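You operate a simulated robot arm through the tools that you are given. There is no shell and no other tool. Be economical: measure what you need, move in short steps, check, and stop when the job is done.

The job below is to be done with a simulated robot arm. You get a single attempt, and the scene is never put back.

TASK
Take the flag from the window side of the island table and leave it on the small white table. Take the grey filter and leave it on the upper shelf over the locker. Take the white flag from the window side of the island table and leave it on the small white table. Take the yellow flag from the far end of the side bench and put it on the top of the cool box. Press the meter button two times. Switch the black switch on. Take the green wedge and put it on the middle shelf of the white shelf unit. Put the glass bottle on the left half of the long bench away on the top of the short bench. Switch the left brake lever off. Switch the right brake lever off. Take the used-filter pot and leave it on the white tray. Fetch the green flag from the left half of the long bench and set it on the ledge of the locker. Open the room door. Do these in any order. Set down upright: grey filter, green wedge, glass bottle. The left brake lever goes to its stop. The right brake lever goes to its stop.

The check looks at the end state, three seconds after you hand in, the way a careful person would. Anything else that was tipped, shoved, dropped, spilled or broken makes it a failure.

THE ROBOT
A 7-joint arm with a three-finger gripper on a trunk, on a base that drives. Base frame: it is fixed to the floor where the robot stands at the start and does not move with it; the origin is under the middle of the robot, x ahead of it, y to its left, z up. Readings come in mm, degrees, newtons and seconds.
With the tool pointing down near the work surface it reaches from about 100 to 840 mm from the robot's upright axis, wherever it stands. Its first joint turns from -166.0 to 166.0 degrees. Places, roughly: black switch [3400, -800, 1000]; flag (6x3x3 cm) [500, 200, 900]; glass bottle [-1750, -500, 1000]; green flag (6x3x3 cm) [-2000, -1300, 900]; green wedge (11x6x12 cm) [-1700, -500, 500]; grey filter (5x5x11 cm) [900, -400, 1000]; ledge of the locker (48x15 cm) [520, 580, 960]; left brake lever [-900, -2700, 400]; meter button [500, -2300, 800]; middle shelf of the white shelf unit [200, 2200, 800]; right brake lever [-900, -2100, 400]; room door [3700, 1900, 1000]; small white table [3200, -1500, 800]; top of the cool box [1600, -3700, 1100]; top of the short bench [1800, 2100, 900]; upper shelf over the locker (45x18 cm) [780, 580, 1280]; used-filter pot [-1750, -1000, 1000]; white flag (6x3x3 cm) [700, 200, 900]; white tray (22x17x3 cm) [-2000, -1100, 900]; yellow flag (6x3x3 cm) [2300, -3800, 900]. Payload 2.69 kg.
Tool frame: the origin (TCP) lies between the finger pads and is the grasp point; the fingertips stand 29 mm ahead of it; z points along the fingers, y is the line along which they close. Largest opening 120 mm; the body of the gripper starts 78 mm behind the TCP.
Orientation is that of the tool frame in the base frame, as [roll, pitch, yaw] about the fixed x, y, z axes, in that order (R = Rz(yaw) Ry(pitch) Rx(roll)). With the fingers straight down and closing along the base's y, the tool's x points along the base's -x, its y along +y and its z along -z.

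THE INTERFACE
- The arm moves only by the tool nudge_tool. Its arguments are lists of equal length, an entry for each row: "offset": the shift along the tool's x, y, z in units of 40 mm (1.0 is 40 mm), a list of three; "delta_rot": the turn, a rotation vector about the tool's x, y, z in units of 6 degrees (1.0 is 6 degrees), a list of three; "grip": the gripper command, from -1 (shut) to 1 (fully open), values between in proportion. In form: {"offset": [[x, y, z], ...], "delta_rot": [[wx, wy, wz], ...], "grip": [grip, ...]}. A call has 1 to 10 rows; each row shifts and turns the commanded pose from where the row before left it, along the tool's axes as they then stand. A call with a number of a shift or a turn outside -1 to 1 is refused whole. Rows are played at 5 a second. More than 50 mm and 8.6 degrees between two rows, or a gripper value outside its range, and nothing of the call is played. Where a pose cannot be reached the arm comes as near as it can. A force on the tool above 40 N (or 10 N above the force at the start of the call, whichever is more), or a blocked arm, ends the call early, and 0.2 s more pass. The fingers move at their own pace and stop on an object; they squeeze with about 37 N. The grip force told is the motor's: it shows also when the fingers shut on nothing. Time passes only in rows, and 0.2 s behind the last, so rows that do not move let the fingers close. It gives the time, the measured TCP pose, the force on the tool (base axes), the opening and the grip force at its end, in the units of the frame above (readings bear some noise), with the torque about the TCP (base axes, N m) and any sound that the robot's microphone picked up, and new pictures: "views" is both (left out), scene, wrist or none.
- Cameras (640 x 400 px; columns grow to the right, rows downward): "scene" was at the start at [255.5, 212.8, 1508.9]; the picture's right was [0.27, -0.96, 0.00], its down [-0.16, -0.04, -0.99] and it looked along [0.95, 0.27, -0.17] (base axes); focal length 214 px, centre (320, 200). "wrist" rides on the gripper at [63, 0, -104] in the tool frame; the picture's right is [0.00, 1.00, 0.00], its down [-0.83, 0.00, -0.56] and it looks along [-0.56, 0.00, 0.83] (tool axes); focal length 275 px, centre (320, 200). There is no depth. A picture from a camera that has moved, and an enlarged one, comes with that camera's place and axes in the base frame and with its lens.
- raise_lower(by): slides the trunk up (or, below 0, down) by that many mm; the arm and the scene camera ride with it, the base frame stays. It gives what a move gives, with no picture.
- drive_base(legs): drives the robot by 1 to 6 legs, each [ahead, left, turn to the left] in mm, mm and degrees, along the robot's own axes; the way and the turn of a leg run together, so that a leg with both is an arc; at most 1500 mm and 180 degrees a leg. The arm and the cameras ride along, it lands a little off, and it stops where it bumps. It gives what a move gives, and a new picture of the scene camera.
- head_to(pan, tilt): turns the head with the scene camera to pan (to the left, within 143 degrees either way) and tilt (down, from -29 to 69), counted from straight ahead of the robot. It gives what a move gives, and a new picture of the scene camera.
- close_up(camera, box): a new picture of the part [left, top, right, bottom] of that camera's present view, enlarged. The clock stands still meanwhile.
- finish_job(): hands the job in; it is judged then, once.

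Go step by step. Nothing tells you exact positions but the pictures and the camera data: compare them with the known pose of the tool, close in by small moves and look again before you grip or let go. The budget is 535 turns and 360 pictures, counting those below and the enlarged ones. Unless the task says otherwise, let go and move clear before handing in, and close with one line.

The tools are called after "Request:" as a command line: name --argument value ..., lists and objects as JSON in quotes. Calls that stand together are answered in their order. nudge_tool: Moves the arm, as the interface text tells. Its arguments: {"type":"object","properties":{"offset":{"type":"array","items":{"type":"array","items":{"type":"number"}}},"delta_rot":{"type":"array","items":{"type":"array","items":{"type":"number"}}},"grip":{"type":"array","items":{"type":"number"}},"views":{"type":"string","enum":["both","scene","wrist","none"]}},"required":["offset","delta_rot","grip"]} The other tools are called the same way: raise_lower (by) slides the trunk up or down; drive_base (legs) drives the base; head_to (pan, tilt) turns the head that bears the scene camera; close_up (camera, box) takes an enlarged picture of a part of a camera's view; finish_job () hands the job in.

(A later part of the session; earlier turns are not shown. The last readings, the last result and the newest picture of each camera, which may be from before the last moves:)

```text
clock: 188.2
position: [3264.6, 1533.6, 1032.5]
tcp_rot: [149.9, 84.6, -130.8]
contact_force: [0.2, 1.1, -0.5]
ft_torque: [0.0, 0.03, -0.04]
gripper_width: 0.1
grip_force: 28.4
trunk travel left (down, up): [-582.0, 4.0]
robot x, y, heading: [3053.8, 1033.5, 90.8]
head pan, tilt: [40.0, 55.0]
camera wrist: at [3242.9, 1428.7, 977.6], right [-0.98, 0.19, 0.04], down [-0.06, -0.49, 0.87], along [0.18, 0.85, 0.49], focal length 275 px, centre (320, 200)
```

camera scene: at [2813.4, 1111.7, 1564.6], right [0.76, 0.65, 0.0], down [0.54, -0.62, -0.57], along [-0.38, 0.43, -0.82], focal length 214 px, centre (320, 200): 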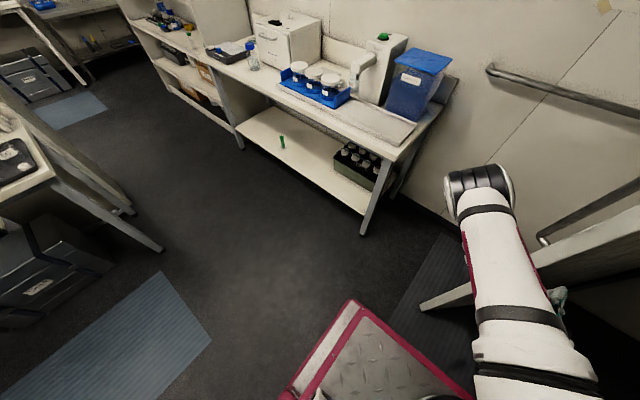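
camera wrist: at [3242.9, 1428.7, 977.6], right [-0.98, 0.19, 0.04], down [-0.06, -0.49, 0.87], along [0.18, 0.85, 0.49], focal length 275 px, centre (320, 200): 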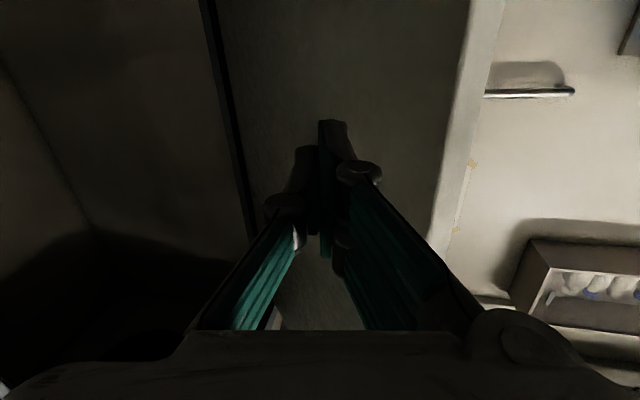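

Facing the outer face now. Pushing forward.

Request:
nudge_tool --offset '[[0, 0.15, 0.8], [0, 0.15, 0.8], [0, 0.15, 0.8], [0, 0.15, 0.8], [0, 0.15, 0.8], [0, 0.15, 0.8], [0, 0.15, 0.8], [0, 0.1, 0.4], [0, 0.1, 0.4], [0, 0.1, 0.4]]' --delta_rot '[[0, 0, 0], [0, 0, 0], [0, 0, 0], [0, 0, 0], [0, 0, 0], [0, 0, 0], [0, 0, 0], [0, 0, 0], [0, 0, 0], [0, 0, 0]]' --grip '[-1, -1, -1, -1, -1, -1, -1, -1, -1, -1]' --views "both"

```text
clock: 190.4
position: [3260.5, 1811.2, 1011.2]
tcp_rot: [150.4, 84.7, -130.3]
contact_force: [-0.7, 0.9, -0.4]
ft_torque: [-0.02, -0.02, 0.0]
gripper_width: 0.0
grip_force: 28.0
trunk travel left (down, up): [-582.0, 4.0]
robot x, y, heading: [3051.9, 1035.8, 90.6]
head pan, tilt: [40.0, 55.0]
camera scene: at [2814.1, 1112.1, 1564.6], right [0.76, 0.65, 0.0], down [0.54, -0.62, -0.57], along [-0.38, 0.43, -0.82], focal length 214 px, centre (320, 200)
camera wrist: at [3239.9, 1706.1, 956.8], right [-0.98, 0.19, 0.04], down [-0.06, -0.49, 0.87], along [0.18, 0.85, 0.49], focal length 275 px, centre (320, 200)
```

scene: 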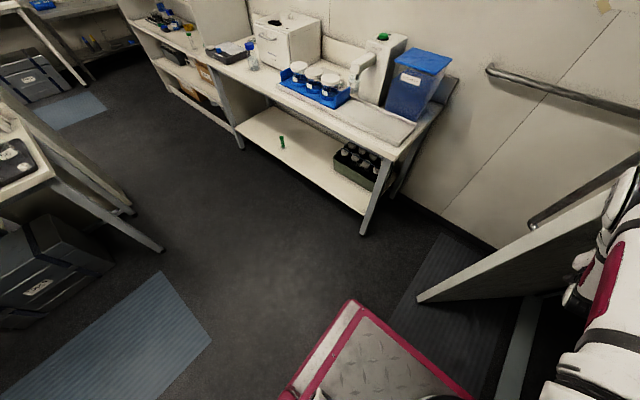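
wrist: 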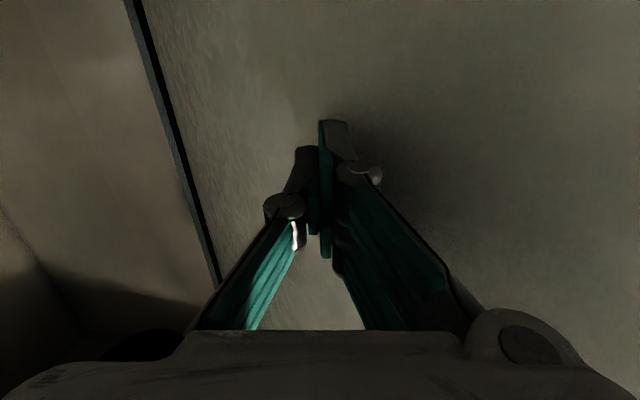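

Request:
nudge_tool --offset '[[0, 0.15, 0.4], [0, 0.15, 0.4], [0, 0.15, 0.4], [0, 0.15, 0.4], [0, 0.15, 0.4], [0, 0.15, 0.4], [0, 0.15, 0.4], [0, 0.15, 0.4], [0, 0.15, 0.4], [0, 0.15, 0.4]]' --delta_rot '[[0, 0, 0], [0, 0, 0], [0, 0, 0], [0, 0, 0], [0, 0, 0], [0, 0, 0], [0, 0, 0], [0, 0, 0], [0, 0, 0], [0, 0, 0]]' --grip '[-1, -1, -1, -1, -1, -1, -1, -1, -1, -1]' --views "scene"

```text
clock: 192.6
position: [3233.1, 1977.8, 1001.2]
tcp_rot: [149.8, 84.7, -131.0]
contact_force: [0.2, 0.3, -1.4]
ft_torque: [0.0, -0.02, -0.01]
gripper_width: 0.1
grip_force: 29.2
trunk travel left (down, up): [-582.0, 4.0]
robot x, y, heading: [3051.8, 1035.1, 90.7]
head pan, tilt: [40.0, 55.0]
camera scene: at [2814.1, 1112.2, 1564.5], right [0.76, 0.65, 0.0], down [0.54, -0.62, -0.57], along [-0.38, 0.43, -0.82], focal length 214 px, centre (320, 200)
```

scene: 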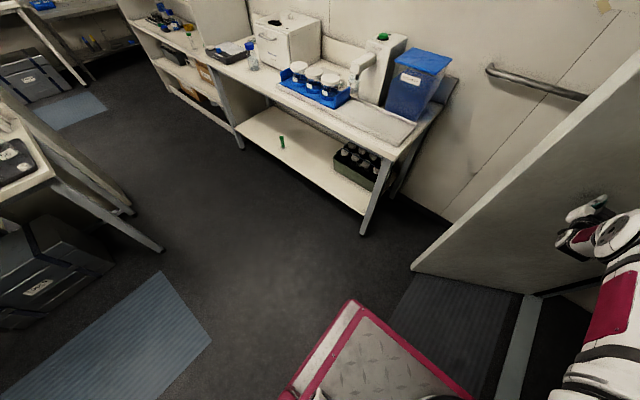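

Door is at about 58°. Continuing with more push.

Request:
nudge_tool --offset '[[0, 0.25, 0.4], [0, 0.25, 0.4], [0, 0.25, 0.4], [0, 0.25, 0.4], [0, 0.25, 0.4], [0, 0.25, 0.4], [0, 0.25, 0.4], [0, 0.25, 0.4], [0, 0.25, 0.4], [0, 0.25, 0.4]]' --delta_rot '[[0, 0, 0], [0, 0, 0], [0, 0, 0], [0, 0, 0], [0, 0, 0], [0, 0, 0], [0, 0, 0], [0, 0, 0], [0, 0, 0], [0, 0, 0]]' --grip '[-1, -1, -1, -1, -1, -1, -1, -1, -1, -1]' --views "scene"

```text
clock: 194.8
position: [3206.0, 2047.5, 998.0]
tcp_rot: [150.2, 84.8, -130.6]
contact_force: [0.0, -0.6, -0.4]
ft_torque: [0.01, 0.01, 0.01]
gripper_width: 0.0
grip_force: 28.7
out of reach, approached as far as the arm can: row 5, 6, 7, 8, 9, 10
trunk travel left (down, up): [-582.0, 4.0]
robot x, y, heading: [3050.9, 1031.7, 90.8]
head pan, tilt: [40.0, 55.0]
camera scene: at [2814.1, 1112.0, 1564.6], right [0.76, 0.65, 0.0], down [0.54, -0.62, -0.57], along [-0.38, 0.43, -0.82], focal length 214 px, centre (320, 200)
```

scene: 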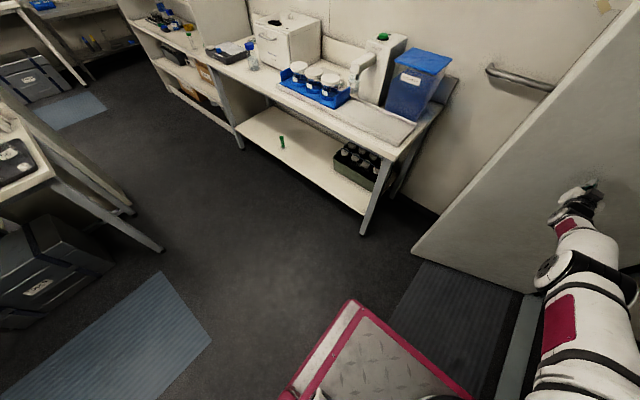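

About 65° now, arm at full reach. I'll drive the base forward 150 mm to push further.

Request:
drive_base --legs '[[80, 0, 0], [70, 0, 0]]'

```text
clock: 195.7
position: [3204.6, 2075.9, 995.0]
tcp_rot: [150.3, 84.8, -130.3]
contact_force: [-0.9, -0.2, -0.1]
ft_torque: [0.03, 0.01, 0.03]
gripper_width: 0.0
grip_force: 28.5
trunk travel left (down, up): [-582.0, 4.0]
robot x, y, heading: [3051.5, 1062.7, 90.8]
head pan, tilt: [40.0, 55.0]
stopped in leg 1: the force on the tool passed its limit at 150 N (the readings are from after the stop); the commanded pose is now the measured one
camera scene: at [2813.6, 1141.5, 1564.6], right [0.76, 0.65, 0.0], down [0.54, -0.62, -0.57], along [-0.38, 0.43, -0.82], focal length 214 px, centre (320, 200)
```

scene: 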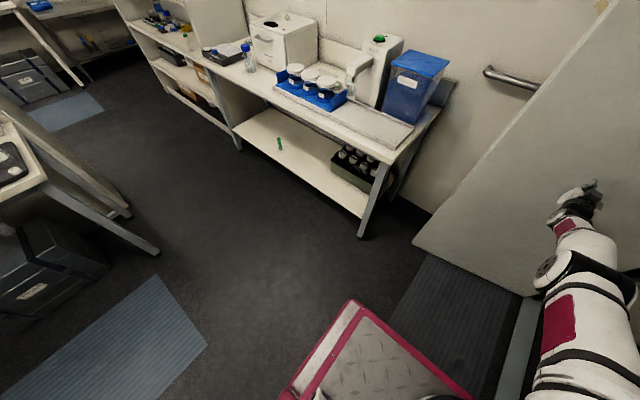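

Driving while in contact is too hard a push. I'll back the arm off, drive forward, and push by arm again.

Request:
nudge_tool --offset '[[0, 0, -1], [0, 0, -1], [0, 0, -1], [0, 0, -1], [0, 0, -1], [0, 0, -1], [0, 0, -1]]' --delta_rot '[[0, 0, 0], [0, 0, 0], [0, 0, 0], [0, 0, 0], [0, 0, 0], [0, 0, 0], [0, 0, 0]]' --grip '[-1, -1, -1, -1, -1, -1, -1]' --views "none"

Request:
drive_base --legs '[[200, 0, 0]]'

Request:
nudge_tool --offset '[[0, 0.15, 0.6], [0, 0.15, 0.6], [0, 0.15, 0.6], [0, 0.15, 0.6], [0, 0.2, 0.4], [0, 0.2, 0.4], [0, 0.2, 0.4], [0, 0.2, 0.4], [0, 0.2, 0.4], [0, 0.2, 0.4]]' --delta_rot '[[0, 0, 0], [0, 0, 0], [0, 0, 0], [0, 0, 0], [0, 0, 0], [0, 0, 0], [0, 0, 0], [0, 0, 0], [0, 0, 0], [0, 0, 0]]' --grip '[-1, -1, -1, -1, -1, -1, -1, -1, -1, -1]' --views "scene"

```text
clock: 197.3
position: [3152.8, 1800.8, 1019.0]
tcp_rot: [150.0, 84.8, -130.9]
contact_force: [-0.2, -0.1, 0.5]
ft_torque: [-0.03, 0.0, -0.02]
gripper_width: 0.1
grip_force: 28.8
trunk travel left (down, up): [-582.0, 4.0]
robot x, y, heading: [3051.1, 1061.4, 90.7]
head pan, tilt: [40.0, 55.0]
```

```text
clock: 198.9
position: [3148.7, 2002.6, 1017.4]
tcp_rot: [150.1, 84.7, -130.4]
contact_force: [-0.1, 0.4, -0.6]
ft_torque: [0.03, 0.02, 0.0]
gripper_width: 0.0
grip_force: 28.3
trunk travel left (down, up): [-582.0, 4.0]
robot x, y, heading: [3048.0, 1262.9, 91.2]
head pan, tilt: [40.0, 55.0]
camera scene: at [2810.2, 1342.3, 1564.7], right [0.76, 0.66, 0.0], down [0.54, -0.62, -0.57], along [-0.38, 0.43, -0.82], focal length 214 px, centre (320, 200)
```

scene: 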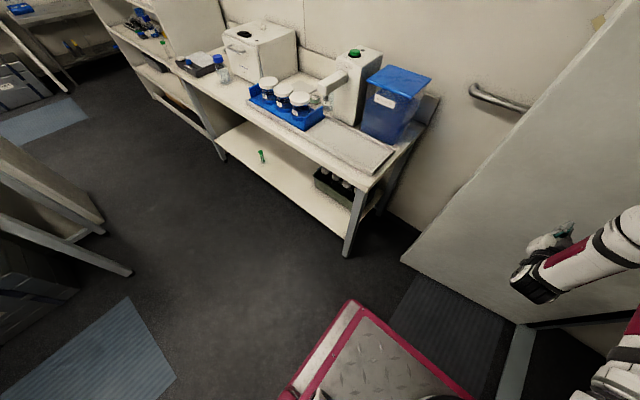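

```text
clock: 201.1
position: [3111.9, 2206.3, 1005.4]
tcp_rot: [150.4, 84.7, -130.3]
contact_force: [-2.5, -23.1, 4.1]
ft_torque: [0.62, -0.03, 0.1]
gripper_width: 0.0
grip_force: 29.5
trunk travel left (down, up): [-582.0, 4.0]
robot x, y, heading: [3047.9, 1260.8, 90.9]
head pan, tilt: [40.0, 55.0]
camera scene: at [2810.3, 1342.5, 1564.5], right [0.76, 0.66, 0.0], down [0.54, -0.62, -0.57], along [-0.38, 0.43, -0.82], focal length 214 px, centre (320, 200)
```

scene: 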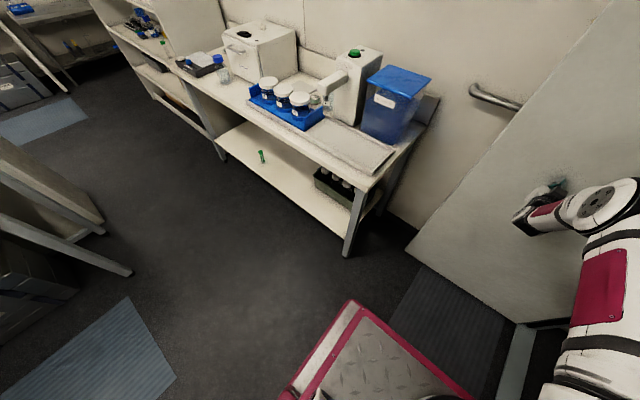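

Request:
nudge_tool --offset '[[0, 0.1, 0.3], [0, 0.1, 0.3], [0, 0.1, 0.3], [0, 0.1, 0.3]]' --delta_rot '[[0, 0, 0], [0, 0, 0], [0, 0, 0], [0, 0, 0]]' --grip '[-1, -1, -1, -1]' --views "none"

Request:
nudge_tool --offset '[[0, -0.2, -1], [0, -0.2, -1], [0, -0.2, -1], [0, -0.2, -1], [0, -0.2, -1], [0, 0, -1], [0, 0, -1], [0, 0, -1], [0, 0, -1], [0, 0, -1]]' --delta_rot '[[0, 0, 0], [0, 0, 0], [0, 0, 0], [0, 0, 0], [0, 0, 0], [0, 0, 0], [0, 0, 0], [0, 0, 0], [0, 0, 0], [0, 0, 0]]' --grip '[-1, -1, -1, -1, -1, -1, -1, -1, -1, -1]' --views "scene"

```text
clock: 201.5
position: [3111.3, 2211.1, 1005.0]
tcp_rot: [149.1, 84.7, -131.7]
contact_force: [-2.5, -25.5, 7.8]
ft_torque: [0.72, -0.05, 0.12]
gripper_width: 0.3
grip_force: 28.6
trunk travel left (down, up): [-582.0, 4.0]
robot x, y, heading: [3043.3, 1265.2, 90.9]
head pan, tilt: [40.0, 55.0]
stopped in row 1: the force on the tool passed its limit at 58 N (the readings are from after the stop); the commanded pose is now the measured one
```

```text
clock: 203.7
position: [3079.7, 1813.2, 1035.2]
tcp_rot: [149.7, 84.7, -131.2]
contact_force: [1.3, 0.4, 0.1]
ft_torque: [0.03, 0.02, 0.19]
gripper_width: 0.0
grip_force: 28.8
trunk travel left (down, up): [-582.0, 4.0]
robot x, y, heading: [3045.2, 1264.5, 90.9]
head pan, tilt: [40.0, 55.0]
camera scene: at [2811.8, 1342.5, 1564.9], right [0.76, 0.66, 0.0], down [0.54, -0.62, -0.57], along [-0.38, 0.43, -0.82], focal length 214 px, centre (320, 200)
```

scene: 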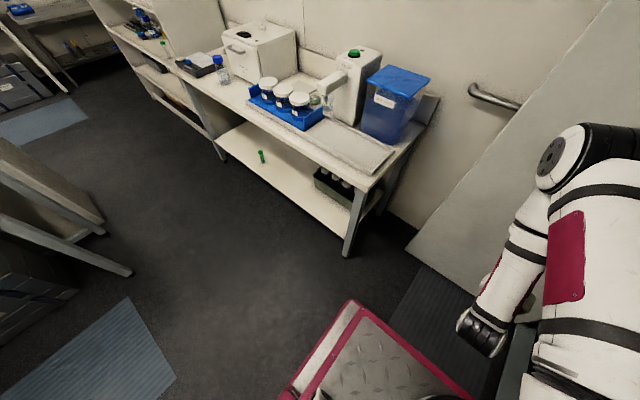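

The door reached its stop at roughly 80°, fully open. Now I'll restore the arm to tool-down and drive back to the island for the white flag.

Request:
nudge_tool --offset '[[0, 0, 0], [0, 0, 0], [0, 0, 0], [0, 0, 0], [0, 0, 0], [0, 0, 0], [0, 0, 0], [0, 0, 0], [0, 0, 0], [0, 0, 0]]' --delta_rot '[[0, 1, 0], [0, 1, 0], [0, 1, 0], [0, 1, 0], [0, 1, 0], [0, 1, 0], [0, 1, 0], [0, 1, 0], [0, 1, 0], [0, 1, 0]]' --grip '[-1, -1, -1, -1, -1, -1, -1, -1, -1, -1]' --views "none"

Request:
nudge_tool --offset '[[0, 0, 0], [0, 0, 0], [0, 0, 0], [0, 0, 0], [0, 0, 0], [0.9, 0, -0.4], [0.9, 0, -0.4], [0.9, 0, -0.4], [0.9, 0, -0.4]]' --delta_rot '[[0, 1, 0], [0, 1, 0], [0, 1, 0], [0, 1, 0], [0, 0.5, 0], [0, 0, 0], [0, 0, 0], [0, 0, 0], [0, 0, 0]]' --grip '[-1, -1, -1, -1, -1, -1, -1, -1, -1]' --views "none"

```text
clock: 205.9
position: [3077.2, 1819.1, 1029.2]
tcp_rot: [177.0, 25.3, -102.0]
contact_force: [0.1, -0.6, 0.2]
ft_torque: [-0.01, 0.04, 0.0]
gripper_width: 0.0
grip_force: 29.1
out of reach, approached as far as the arm can: row 3, 4
trunk travel left (down, up): [-582.0, 4.0]
robot x, y, heading: [3045.2, 1259.2, 91.1]
head pan, tilt: [40.0, 55.0]
```

```text
clock: 207.9
position: [3053.3, 1678.7, 1098.6]
tcp_rot: [177.3, -1.6, -100.7]
contact_force: [0.2, 0.1, 0.1]
ft_torque: [-0.07, 0.01, -0.01]
gripper_width: 0.1
grip_force: 28.5
trunk travel left (down, up): [-582.0, 4.0]
robot x, y, heading: [3044.4, 1263.8, 91.0]
head pan, tilt: [40.0, 55.0]
```

Request:
nudge_tool --offset '[[0, 0, 0], [0, 0, 0]]' --delta_rot '[[0.45, -0.27, -0.98], [0, 0, -0.98]]' --grip '[-0.3, -0.3]' --views "none"

Request:
drive_base --legs '[[0, 900, 0], [0, 0, -91], [-1100, 0, 0], [-1050, 0, 0], [0, -1150, 0]]'

```text
clock: 208.5
position: [3053.5, 1677.8, 1098.1]
tcp_rot: [180.0, 0.0, -88.9]
contact_force: [-0.1, -1.0, 0.3]
ft_torque: [0.01, 0.0, 0.05]
gripper_width: 42.1
grip_force: 0.0
trunk travel left (down, up): [-582.0, 4.0]
robot x, y, heading: [3045.6, 1261.6, 91.2]
head pan, tilt: [40.0, 55.0]
```

```text
clock: 232.8
position: [363.0, 126.7, 1099.1]
tcp_rot: [180.0, 0.2, 177.4]
contact_force: [-0.2, 0.7, -0.2]
ft_torque: [-0.02, 0.05, -0.01]
gripper_width: 41.9
grip_force: 0.0
trunk travel left (down, up): [-582.0, 4.0]
robot x, y, heading: [-52.3, 164.0, -2.6]
head pan, tilt: [40.0, 55.0]
camera scene: at [47.0, 389.8, 1564.6], right [0.61, -0.79, 0.0], down [-0.65, -0.5, -0.57], along [0.46, 0.35, -0.82], focal length 214 px, centre (320, 200)
```

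scene: 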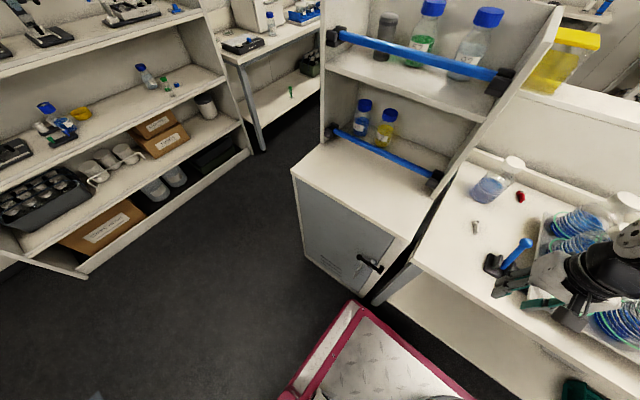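

Correcting heading, then moving over the white flag near (650,179).

Request:
drive_base --legs '[[50, -40, 2.6]]'

Request:
nudge_tool --offset '[[-1, 0.25, 0], [-1, 0.25, 0], [-1, 0.25, 0], [-1, 0.25, 0], [-1, 0.25, 0], [-0.5, 0.25, 0]]' --delta_rot '[[0, 0, 0], [0, 0, 0], [0, 0, 0], [0, 0, 0], [0, 0, 0], [0, 0, 0]]' --grip '[0, 0, 0, 0, 0, 0]' --views "wrist"

```text
clock: 233.8
position: [413.5, 104.5, 1098.5]
tcp_rot: [180.0, 0.2, 179.8]
contact_force: [0.4, -0.5, 0.4]
ft_torque: [-0.04, 0.02, -0.01]
gripper_width: 42.2
grip_force: 0.0
trunk travel left (down, up): [-582.0, 4.0]
robot x, y, heading: [0.8, 116.1, 0.1]
head pan, tilt: [40.0, 55.0]
camera scene: at [86.4, 352.8, 1564.6], right [0.64, -0.77, 0.0], down [-0.63, -0.53, -0.57], along [0.44, 0.37, -0.82], focal length 214 px, centre (320, 200)
```

scene: 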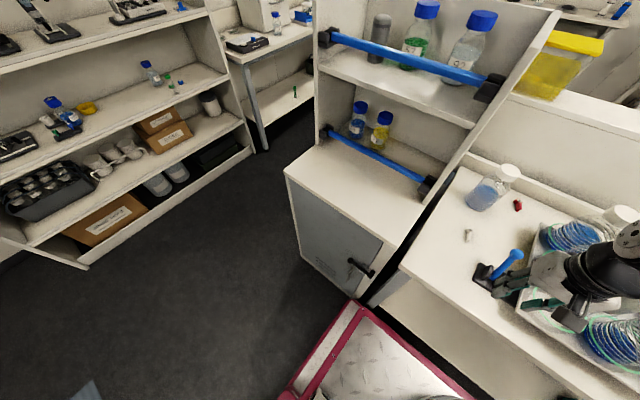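

```text
clock: 235.2
position: [634.3, 165.4, 1101.4]
tcp_rot: [180.0, 0.0, 179.9]
contact_force: [-0.1, -0.2, -0.4]
ft_torque: [-0.02, 0.0, 0.01]
gripper_width: 59.9
grip_force: 0.0
trunk travel left (down, up): [-582.0, 4.0]
robot x, y, heading: [-2.9, 116.8, -0.0]
head pan, tilt: [40.0, 55.0]
camera wrist: at [572.2, 165.7, 1204.3], right [0.0, 1.0, 0.0], down [0.83, 0.0, 0.56], along [0.56, 0.0, -0.83], focal length 275 px, centre (320, 200)
```

wrist: 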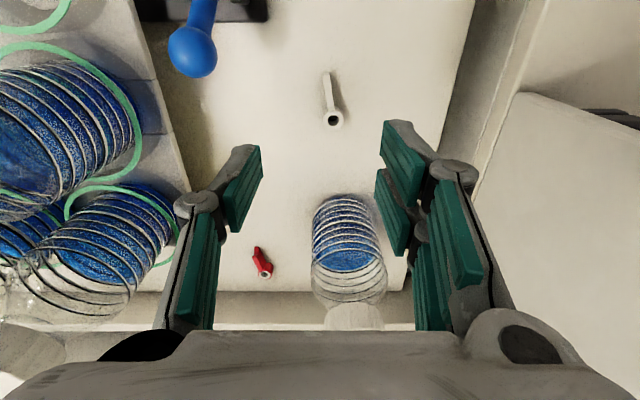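

White flag's head is near (661,180), axis about 11° off. Aligning and descending.

Request:
nudge_tool --offset '[[-0.65, 0.37, 0], [0, 0, 0.5], [0, 0, 1], [0, 0, 1], [0, 0, 1], [0, 0, 0]]' --delta_rot '[[0, 0, -0.9], [0, 0, -0.9], [0, 0, 0], [0, 0, 0], [0, 0, 0], [0, 0, 0]]' --grip '[0, 0, 0, 0, 0, 0]' --views "wrist"

```text
clock: 236.6
position: [661.1, 182.4, 961.5]
tcp_rot: [-180.0, 0.1, -169.3]
contact_force: [0.7, -0.9, -0.5]
ft_torque: [0.01, 0.0, -0.03]
gripper_width: 59.9
grip_force: 0.0
trunk travel left (down, up): [-582.0, 4.0]
robot x, y, heading: [-1.6, 118.7, -0.0]
head pan, tilt: [40.0, 55.0]
camera wrist: at [599.8, 170.5, 1064.4], right [-0.19, 0.98, 0.0], down [0.81, 0.16, 0.56], along [0.55, 0.11, -0.83], focal length 275 px, centre (320, 200)
```

wrist: 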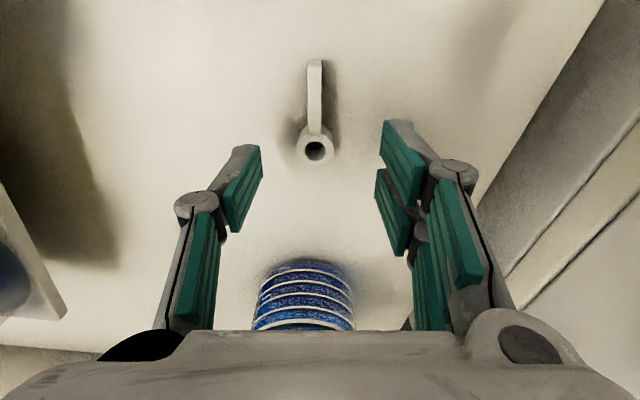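

Request:
nudge_tool --offset '[[0.05, -0.05, 0.35], [0.05, -0.05, 0.35], [0, 0, 0], [0, 0, 0], [0, 0, 0]]' --delta_rot '[[0, 0, 0], [0, 0, 0], [0, 0, 0], [0, 0, 0], [0, 0, 0]]' --grip '[0, 0, -1, -1, -1]' --views "wrist"

```text
clock: 237.8
position: [658.4, 175.8, 932.5]
tcp_rot: [180.0, 0.2, -169.3]
contact_force: [0.7, -0.1, -0.4]
ft_torque: [0.01, 0.02, -0.02]
gripper_width: 22.0
grip_force: 37.2
trunk travel left (down, up): [-582.0, 4.0]
robot x, y, heading: [-3.3, 116.7, 0.1]
head pan, tilt: [40.0, 55.0]
camera wrist: at [596.3, 164.8, 1036.2], right [-0.19, 0.98, 0.0], down [0.81, 0.16, 0.56], along [0.55, 0.11, -0.83], focal length 275 px, centre (320, 200)
```

wrist: 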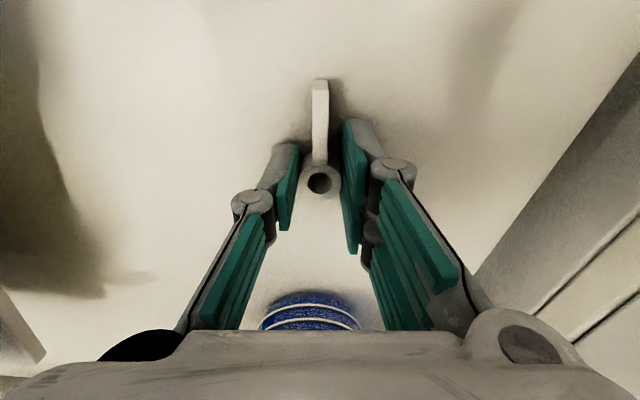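

Gripped (22 mm). Lifting, retracting, and driving the known route to the small white table.

Request:
nudge_tool --offset '[[0, 0, -1], [0, 0, -1], [0, 0, -1], [0, 0, -1], [0, 0, -1], [0.9, 0.1, -0.5], [0.9, 0.1, -0.5], [0.9, 0.1, -0.5], [0.9, 0.1, 0], [0.9, 0.1, 0]]' --delta_rot '[[0, 0, 0], [0, 0, 0], [0, 0, 0], [0, 0, 0], [0, 0, 0], [0, 0, 0.4], [0, 0, 0.4], [0, 0, 0.4], [0, 0, 0.4], [0, 0, 0.2]]' --grip '[-1, -1, -1, -1, -1, -1, -1, -1, -1, -1]' --views "none"

Request:
drive_base --legs '[[0, 1220, 0], [1100, 0, 0], [1100, 0, 0], [0, 0, -90], [1330, 0, 0], [1300, 0, 0]]'

```text
clock: 240.0
position: [474.5, 174.8, 1190.0]
tcp_rot: [179.9, 0.2, 179.9]
contact_force: [0.7, 0.3, 0.1]
ft_torque: [-0.03, 0.02, -0.01]
gripper_width: 21.7
grip_force: 36.8
trunk travel left (down, up): [-582.0, 4.0]
robot x, y, heading: [1.0, 121.5, -0.1]
head pan, tilt: [40.0, 55.0]
```

```text
clock: 272.7
position: [2275.7, -1740.8, 1190.9]
tcp_rot: [180.0, 0.1, 90.0]
contact_force: [-0.2, 0.1, 0.0]
ft_torque: [0.01, 0.05, -0.04]
gripper_width: 21.2
grip_force: 37.3
trunk travel left (down, up): [-582.0, 4.0]
robot x, y, heading: [2217.7, -1268.1, -90.0]
head pan, tilt: [40.0, 55.0]
camera scene: at [2457.2, -1354.1, 1564.6], right [-0.77, -0.64, 0.0], down [-0.53, 0.63, -0.57], along [0.37, -0.44, -0.82], focal length 214 px, centre (320, 200)
```

scene: 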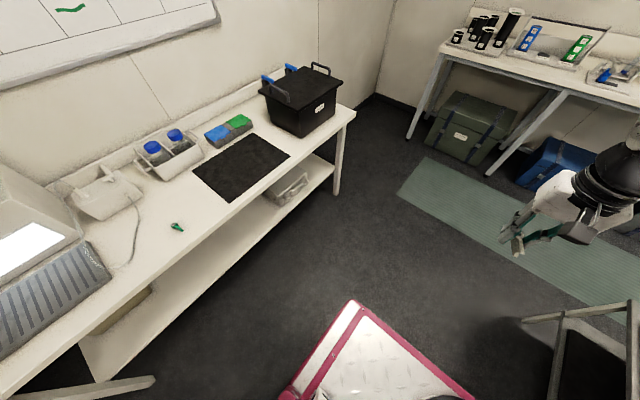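

Turning to face the table and moving in.

Request:
drive_base --legs '[[0, 0, 90], [300, -110, 0]]'

Request:
nudge_tool --offset '[[-0.5, -0.25, 0.8], [-0.5, -0.25, 0.8], [-0.5, -0.25, 0.8], [-0.5, -0.25, 0.8], [-0.5, -0.25, 0.8], [-0.5, -0.25, 0.8]]' --delta_rot '[[0, 0, 0], [0, 0, 0], [0, 0, 0], [0, 0, 0], [0, 0, 0], [0, 0, 0]]' --grip '[-1, -1, -1, -1, -1, -1]' --views "both"

```text
clock: 278.8
position: [2994.0, -1304.6, 1190.3]
tcp_rot: [180.0, 0.1, -178.8]
contact_force: [0.0, -0.1, 0.5]
ft_torque: [0.0, -0.03, 0.01]
gripper_width: 20.9
grip_force: 37.1
trunk travel left (down, up): [-582.0, 4.0]
robot x, y, heading: [2523.1, -1374.0, 1.1]
head pan, tilt: [40.0, 55.0]
camera scene: at [2603.7, -1135.3, 1564.7], right [0.66, -0.75, 0.0], down [-0.62, -0.54, -0.57], along [0.43, 0.38, -0.82], focal length 214 px, centre (320, 200)
```

scene: 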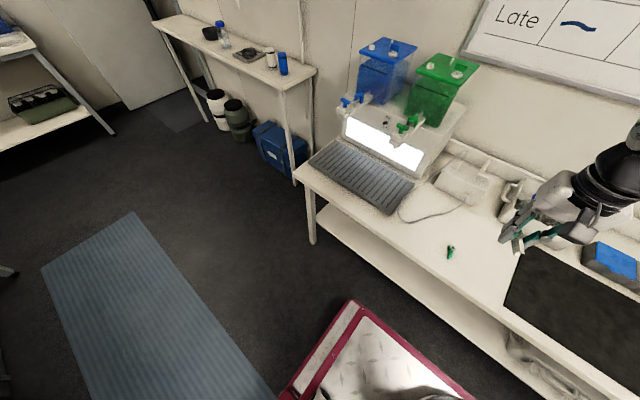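

```text
clock: 280.1
position: [3117.1, -1363.7, 997.7]
tcp_rot: [179.9, 0.2, -178.8]
contact_force: [0.0, 1.0, 0.1]
ft_torque: [0.01, -0.02, 0.03]
gripper_width: 20.7
grip_force: 36.9
trunk travel left (down, up): [-582.0, 4.0]
robot x, y, heading: [2523.0, -1370.5, 1.1]
head pan, tilt: [40.0, 55.0]
camera scene: at [2603.5, -1135.2, 1564.6], right [0.66, -0.75, 0.0], down [-0.62, -0.54, -0.57], along [0.43, 0.38, -0.82], focal length 214 px, centre (320, 200)
camera wrist: at [3054.3, -1362.3, 1100.8], right [-0.03, 1.0, 0.0], down [0.83, 0.02, 0.56], along [0.56, 0.01, -0.83], focal length 275 px, centre (320, 200)
```

scene: 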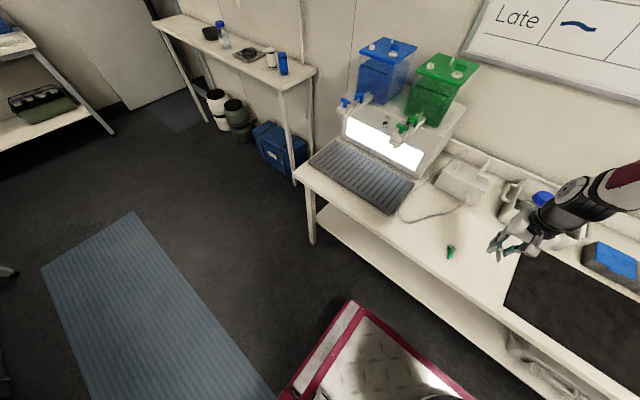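
wrist: 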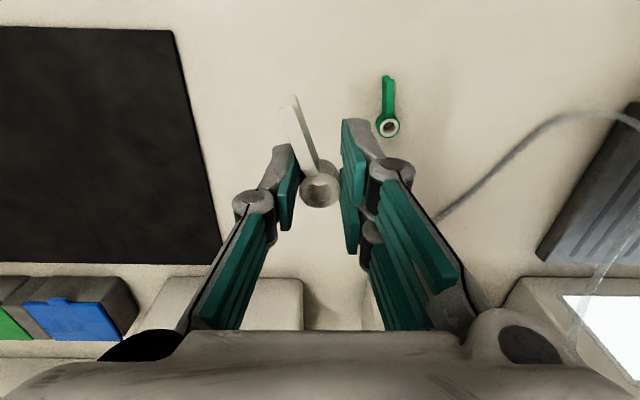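

Request:
nudge_tool --offset '[[0, -0.3, 1], [0, 0, 1], [0, 0, 1], [0, 0, 0.4], [0, 0, 0.1], [0, 0, 0.1], [0, 0, 0.1], [0, 0, 0]]' --delta_rot '[[0, 0, 0], [0, 0, 0], [0, 0, 0], [0, 0, 0], [0, 0, 0], [0, 0, 0], [0, 0, 0], [0, 0, 0]]' --grip '[-1, -1, -1, -1, -1, -1, -1, -1]' --views "wrist"

```text
clock: 281.9
position: [3118.3, -1373.3, 852.0]
tcp_rot: [179.8, 0.2, -178.8]
contact_force: [-0.9, 1.1, 4.9]
ft_torque: [0.08, -0.03, 0.02]
gripper_width: 20.9
grip_force: 37.1
trunk travel left (down, up): [-582.0, 4.0]
robot x, y, heading: [2523.4, -1366.1, 1.4]
head pan, tilt: [40.0, 55.0]
camera wrist: at [3055.1, -1374.0, 954.5], right [-0.03, 1.0, 0.0], down [0.83, 0.02, 0.56], along [0.56, 0.01, -0.83], focal length 275 px, centre (320, 200)
```

wrist: 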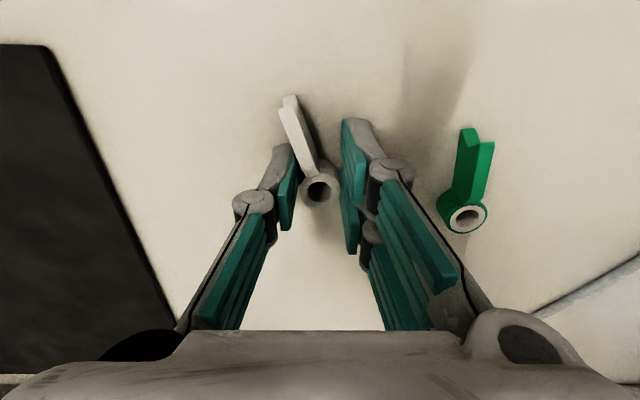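

Light contact. Releasing with a small opening and rising.

Request:
nudge_tool --offset '[[0, 0, 0.05], [0, 0, 0], [0, 0, 0], [0, 0, -0.6], [0, 0, -1], [0, 0, -1]]' --delta_rot '[[0, 0, 0], [0, 0, 0], [0, 0, 0], [0, 0, 0], [0, 0, 0], [0, 0, 0]]' --grip '[-1, -0.35, -0.35, -0.35, -0.35, -0.35]' --views "wrist"

```text
clock: 283.4
position: [3119.0, -1372.3, 952.7]
tcp_rot: [179.9, 0.1, -178.7]
contact_force: [0.9, -0.2, 0.4]
ft_torque: [0.01, 0.03, 0.0]
gripper_width: 39.1
grip_force: 0.2
trunk travel left (down, up): [-582.0, 4.0]
robot x, y, heading: [2523.4, -1370.8, 1.0]
head pan, tilt: [40.0, 55.0]
camera wrist: at [3057.0, -1373.1, 1056.4], right [-0.03, 1.0, 0.0], down [0.83, 0.02, 0.56], along [0.56, 0.01, -0.83], focal length 275 px, centre (320, 200)
```

wrist: 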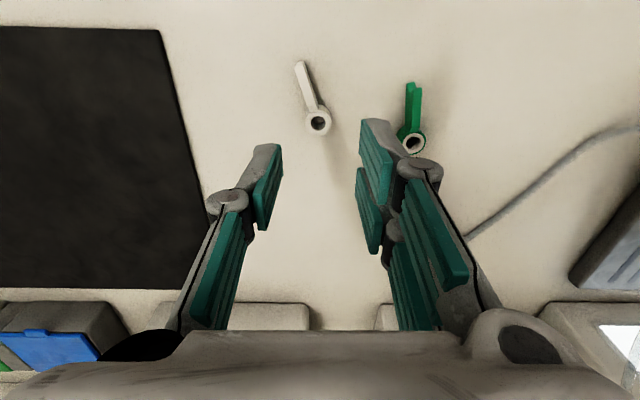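

Both flags are on the table. Next the yellow flag at the side bench by the y≈-3800 wall; retracting and driving there.

Request:
nudge_tool --offset '[[0, 0, -1], [0, 0, -1], [0.6, 0, -0.8], [0.6, 0, -0.8], [0.8, 0, -0.6], [0.8, 0, -0.6], [0.8, 0, 0], [0.8, 0, 0]]' --delta_rot '[[0, 0, 0], [0, 0, 0], [0, 0, 0], [0, 0, 0], [0, 0, 0], [0, 0, 0], [0, 0, 0], [0, 0, 0]]' --grip '[-0.35, -0.35, -0.35, -0.35, -0.35, -0.35, -0.35, -0.35]' --views "none"

Request:
drive_base --legs '[[-150, 0, 0], [0, 0, -91]]'

Request:
head_to --pan 5 --tilt 15

```text
clock: 285.1
position: [2939.7, -1377.8, 1143.9]
tcp_rot: [179.9, 0.1, -178.7]
contact_force: [0.5, 0.1, 0.1]
ft_torque: [0.04, 0.05, 0.03]
gripper_width: 38.9
grip_force: 0.1
trunk travel left (down, up): [-582.0, 4.0]
robot x, y, heading: [2522.7, -1371.6, 1.2]
head pan, tilt: [40.0, 55.0]
```

```text
clock: 290.4
position: [2347.3, -1791.9, 1143.8]
tcp_rot: [180.0, 0.1, 88.9]
contact_force: [0.8, 0.1, -0.4]
ft_torque: [0.0, -0.01, 0.02]
gripper_width: 39.0
grip_force: 0.1
trunk travel left (down, up): [-582.0, 4.0]
robot x, y, heading: [2373.4, -1372.6, -91.1]
head pan, tilt: [40.0, 55.0]
camera scene: at [2608.9, -1465.7, 1564.6], right [-0.78, -0.63, 0.0], down [-0.51, 0.64, -0.57], along [0.36, -0.45, -0.82], focal length 214 px, centre (320, 200)
```

scene: 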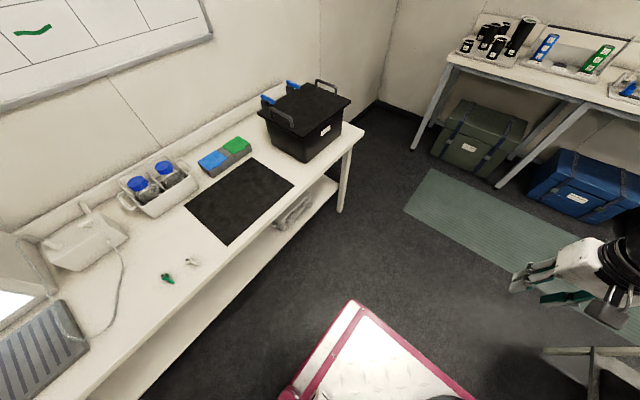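

```text
clock: 291.5
position: [2347.3, -1792.7, 1144.0]
tcp_rot: [180.0, 0.1, 88.8]
contact_force: [0.2, 0.2, 0.2]
ft_torque: [-0.02, -0.01, -0.01]
gripper_width: 39.4
grip_force: 0.0
trunk travel left (down, up): [-582.0, 4.0]
robot x, y, heading: [2373.5, -1378.3, -91.1]
head pan, tilt: [5.0, 15.0]
camera scene: at [2570.0, -1502.8, 1624.8], right [-1.0, -0.07, 0.0], down [-0.02, 0.26, -0.97], along [0.07, -0.96, -0.26], focal length 214 px, centre (320, 200)
```

scene: 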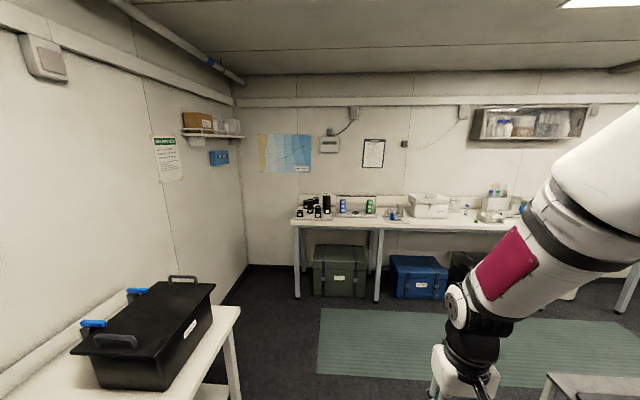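

The side bench front edge is near y=-3290; the white cool box is around x=1600. Driving closer.

Request:
drive_base --legs '[[1350, 0, 1.1]]'

Request:
head_to --pan 0 --tilt 32

Request:
close_up --camera "scene" --box '[180, 80, 460, 255]'

```text
clock: 298.2
position: [2340.8, -3130.9, 1144.6]
tcp_rot: [-180.0, 0.1, 89.8]
contact_force: [0.1, -0.4, -0.1]
ft_torque: [-0.01, 0.0, -0.01]
gripper_width: 38.8
grip_force: 0.0
trunk travel left (down, up): [-582.0, 4.0]
robot x, y, heading: [2360.6, -2713.5, -90.1]
head pan, tilt: [5.0, 15.0]
camera scene: at [2558.5, -2839.4, 1624.9], right [-1.0, -0.09, 0.0], down [-0.02, 0.26, -0.97], along [0.08, -0.96, -0.26], focal length 214 px, centre (320, 200)
```

scene: 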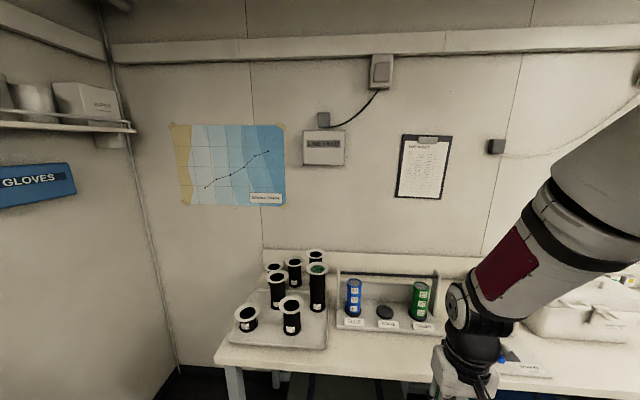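

```text
clock: 299.0
position: [2341.2, -3132.1, 1144.3]
tcp_rot: [-180.0, 0.1, 89.8]
contact_force: [0.4, 0.6, 0.1]
ft_torque: [0.01, 0.01, 0.0]
gripper_width: 39.0
grip_force: 0.0
trunk travel left (down, up): [-582.0, 4.0]
robot x, y, heading: [2361.6, -2716.5, -89.9]
head pan, tilt: [0.0, 32.0]
camera scene: at [2550.3, -2836.0, 1597.6], right [-1.0, 0.0, 0.0], down [0.0, 0.53, -0.85], along [0.0, -0.85, -0.53], focal length 214 px, centre (320, 200)
```

scene: 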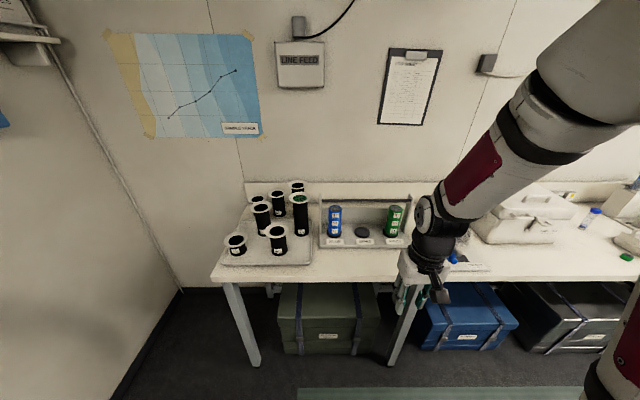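

```text
2.29 times, centred on (320, 168) of scene
camera zoom: at [2550.3, -2836.0, 1597.6], right [-1.0, 0.0, 0.0], down [0.0, 0.53, -0.85], along [0.0, -0.85, -0.53], focal length 490 px, centre (320, 274)
```

zoom: 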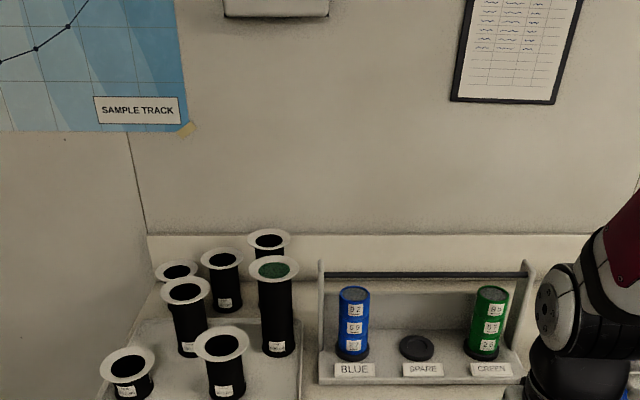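

The yellow flag isn't visible from here; checking with the wrist camera and from a different head angle.

Request:
close_up --camera "wrist" --box '[0, 0, 640, 400]'

Request:
head_to --pan -35 --tilt 30

```text
1.00 times, centred on (320, 200) of wrist (not enlarged: the box is as wide or as high as the picture)
camera zoom: at [2341.9, -3067.6, 1248.2], right [1.0, 0.0, 0.0], down [0.0, -0.83, 0.56], along [0.0, -0.56, -0.83], focal length 275 px, centre (320, 200)
```

zoom: 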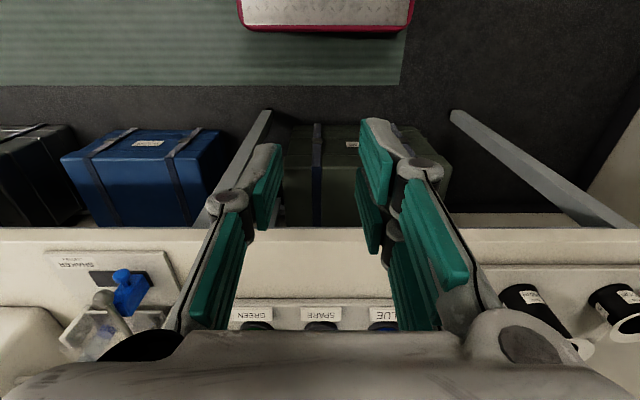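

```text
clock: 300.0
position: [2340.7, -3132.0, 1144.8]
tcp_rot: [180.0, 0.1, 89.9]
contact_force: [0.3, -0.6, -0.2]
ft_torque: [-0.01, 0.0, 0.01]
gripper_width: 38.9
grip_force: 0.2
trunk travel left (down, up): [-582.0, 4.0]
robot x, y, heading: [2357.0, -2719.6, -89.9]
head pan, tilt: [-35.0, 30.0]
camera scene: at [2498.5, -2820.5, 1600.7], right [-0.82, 0.57, 0.0], down [0.29, 0.41, -0.87], along [-0.5, -0.71, -0.5], focal length 214 px, centre (320, 200)
```

scene: 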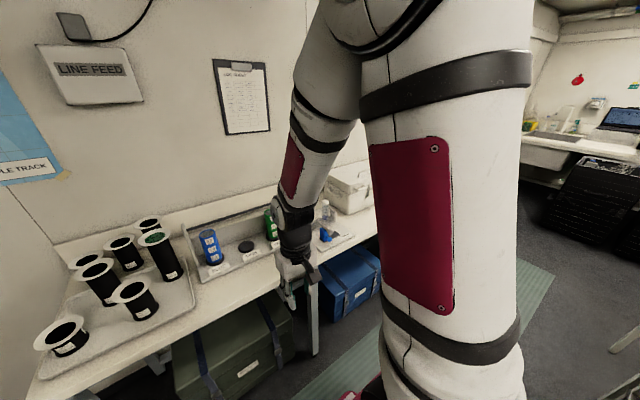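

I'll extend the gripper forward and high to look down behind the rack.

Request:
nudge_tool --offset '[[-0.9, 0, -0.4], [-0.9, 0, -0.4], [-0.9, 0, -0.4], [-0.9, 0, -0.4], [-0.9, 0, -0.4], [-0.9, 0, -0.2], [-0.9, 0, 0]]' --delta_rot '[[0, 0, 0], [0, 0, 0], [0, 0, 0], [0, 0, 0], [0, 0, 0], [0, 0, 0], [0, 0, 0]]' --grip '[-0.3, -0.3, -0.3, -0.3, -0.3, -0.3, -0.3]' --views "wrist"

```text
clock: 301.6
position: [2342.5, -3385.1, 1232.3]
tcp_rot: [-180.0, 0.0, 89.9]
contact_force: [-0.9, -0.5, -0.2]
ft_torque: [-0.02, 0.0, -0.03]
gripper_width: 42.1
grip_force: 0.0
trunk travel left (down, up): [-582.0, 4.0]
robot x, y, heading: [2362.4, -2715.9, -90.0]
head pan, tilt: [-35.0, 30.0]
camera wrist: at [2342.0, -3319.4, 1336.1], right [1.0, 0.0, 0.0], down [0.0, -0.83, 0.56], along [0.0, -0.56, -0.83], focal length 275 px, centre (320, 200)
```

wrist: 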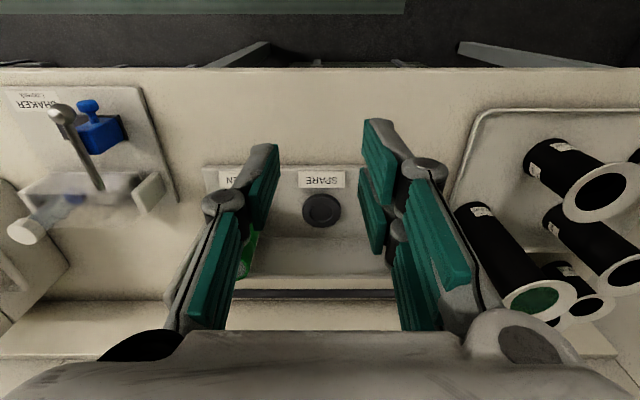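

Nothing visible in front of the rack; the flag may be hidden behind it. I'll move closer and tip the wrist so its camera looks straight down behind the rack.

Request:
drive_base --legs '[[110, 0, 0]]'

Request:
nudge_tool --offset '[[-0.8, 0, -0.4], [-0.8, 0, -0.4], [-0.8, 0, -0.4], [-0.5, 0, 0], [0, 0, 0]]' --delta_rot '[[0, 0, 0], [0, 1, 0], [0, 1, 0], [0, 1, 0], [0, 1, 0]]' --grip '[-0.3, -0.3, -0.3, -0.3, -0.3]' --views "wrist"

```text
clock: 302.8
position: [2341.4, -3492.2, 1231.1]
tcp_rot: [180.0, 0.1, 89.9]
contact_force: [0.8, -0.1, -0.2]
ft_torque: [-0.01, 0.0, 0.01]
gripper_width: 42.0
grip_force: 0.0
trunk travel left (down, up): [-582.0, 4.0]
robot x, y, heading: [2352.6, -2824.7, -90.2]
head pan, tilt: [-35.0, 30.0]
camera scene: at [2498.3, -2928.9, 1600.7], right [-0.82, 0.57, 0.0], down [0.29, 0.41, -0.87], along [-0.5, -0.71, -0.5], focal length 214 px, centre (320, 200)
```

scene: 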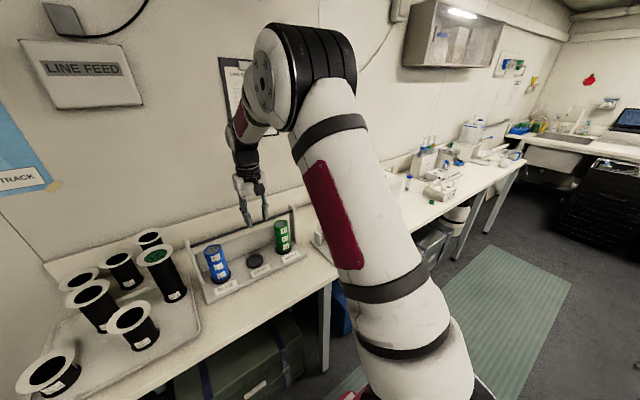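

```text
clock: 304.0
position: [2340.3, -3574.6, 1268.6]
tcp_rot: [-180.0, -14.9, 89.9]
contact_force: [-0.5, 1.0, -0.3]
ft_torque: [-0.02, -0.01, 0.01]
gripper_width: 41.9
grip_force: 0.1
out of reach, approached as far as the arm can: row 3, 4, 5
trunk travel left (down, up): [-582.0, 4.0]
robot x, y, heading: [2356.0, -2824.2, -90.3]
head pan, tilt: [-35.0, 30.0]
camera wrist: at [2341.6, -3539.3, 1385.1], right [1.0, 0.0, 0.0], down [0.0, -0.95, 0.32], along [0.0, -0.32, -0.95], focal length 275 px, centre (320, 200)
```

wrist: 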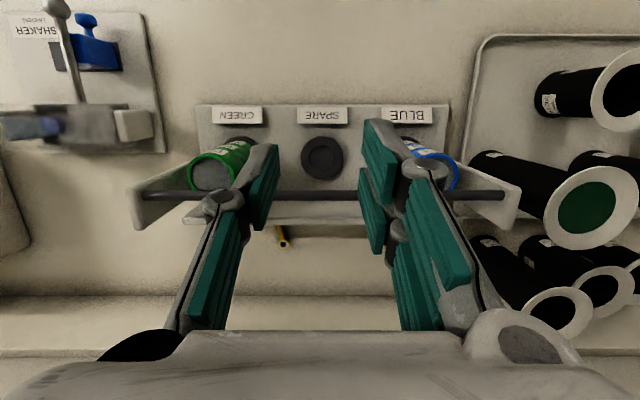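

There it is: a yellow flag just behind the rack at pixel (283,237). Zooming.

Request:
close_up --camera "wrist" --box '[200, 180, 400, 330]'

```text
2.67 times, centred on (300, 255) of wrist
camera zoom: at [2341.6, -3539.3, 1385.1], right [1.0, 0.0, 0.0], down [0.0, -0.95, 0.32], along [0.0, -0.32, -0.95], focal length 734 px, centre (373, 53)
```

zoom: 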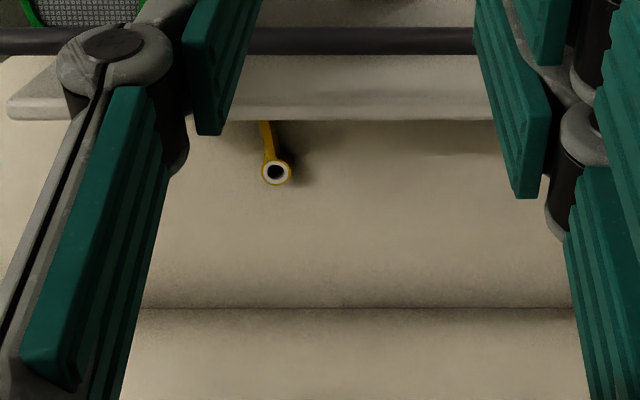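

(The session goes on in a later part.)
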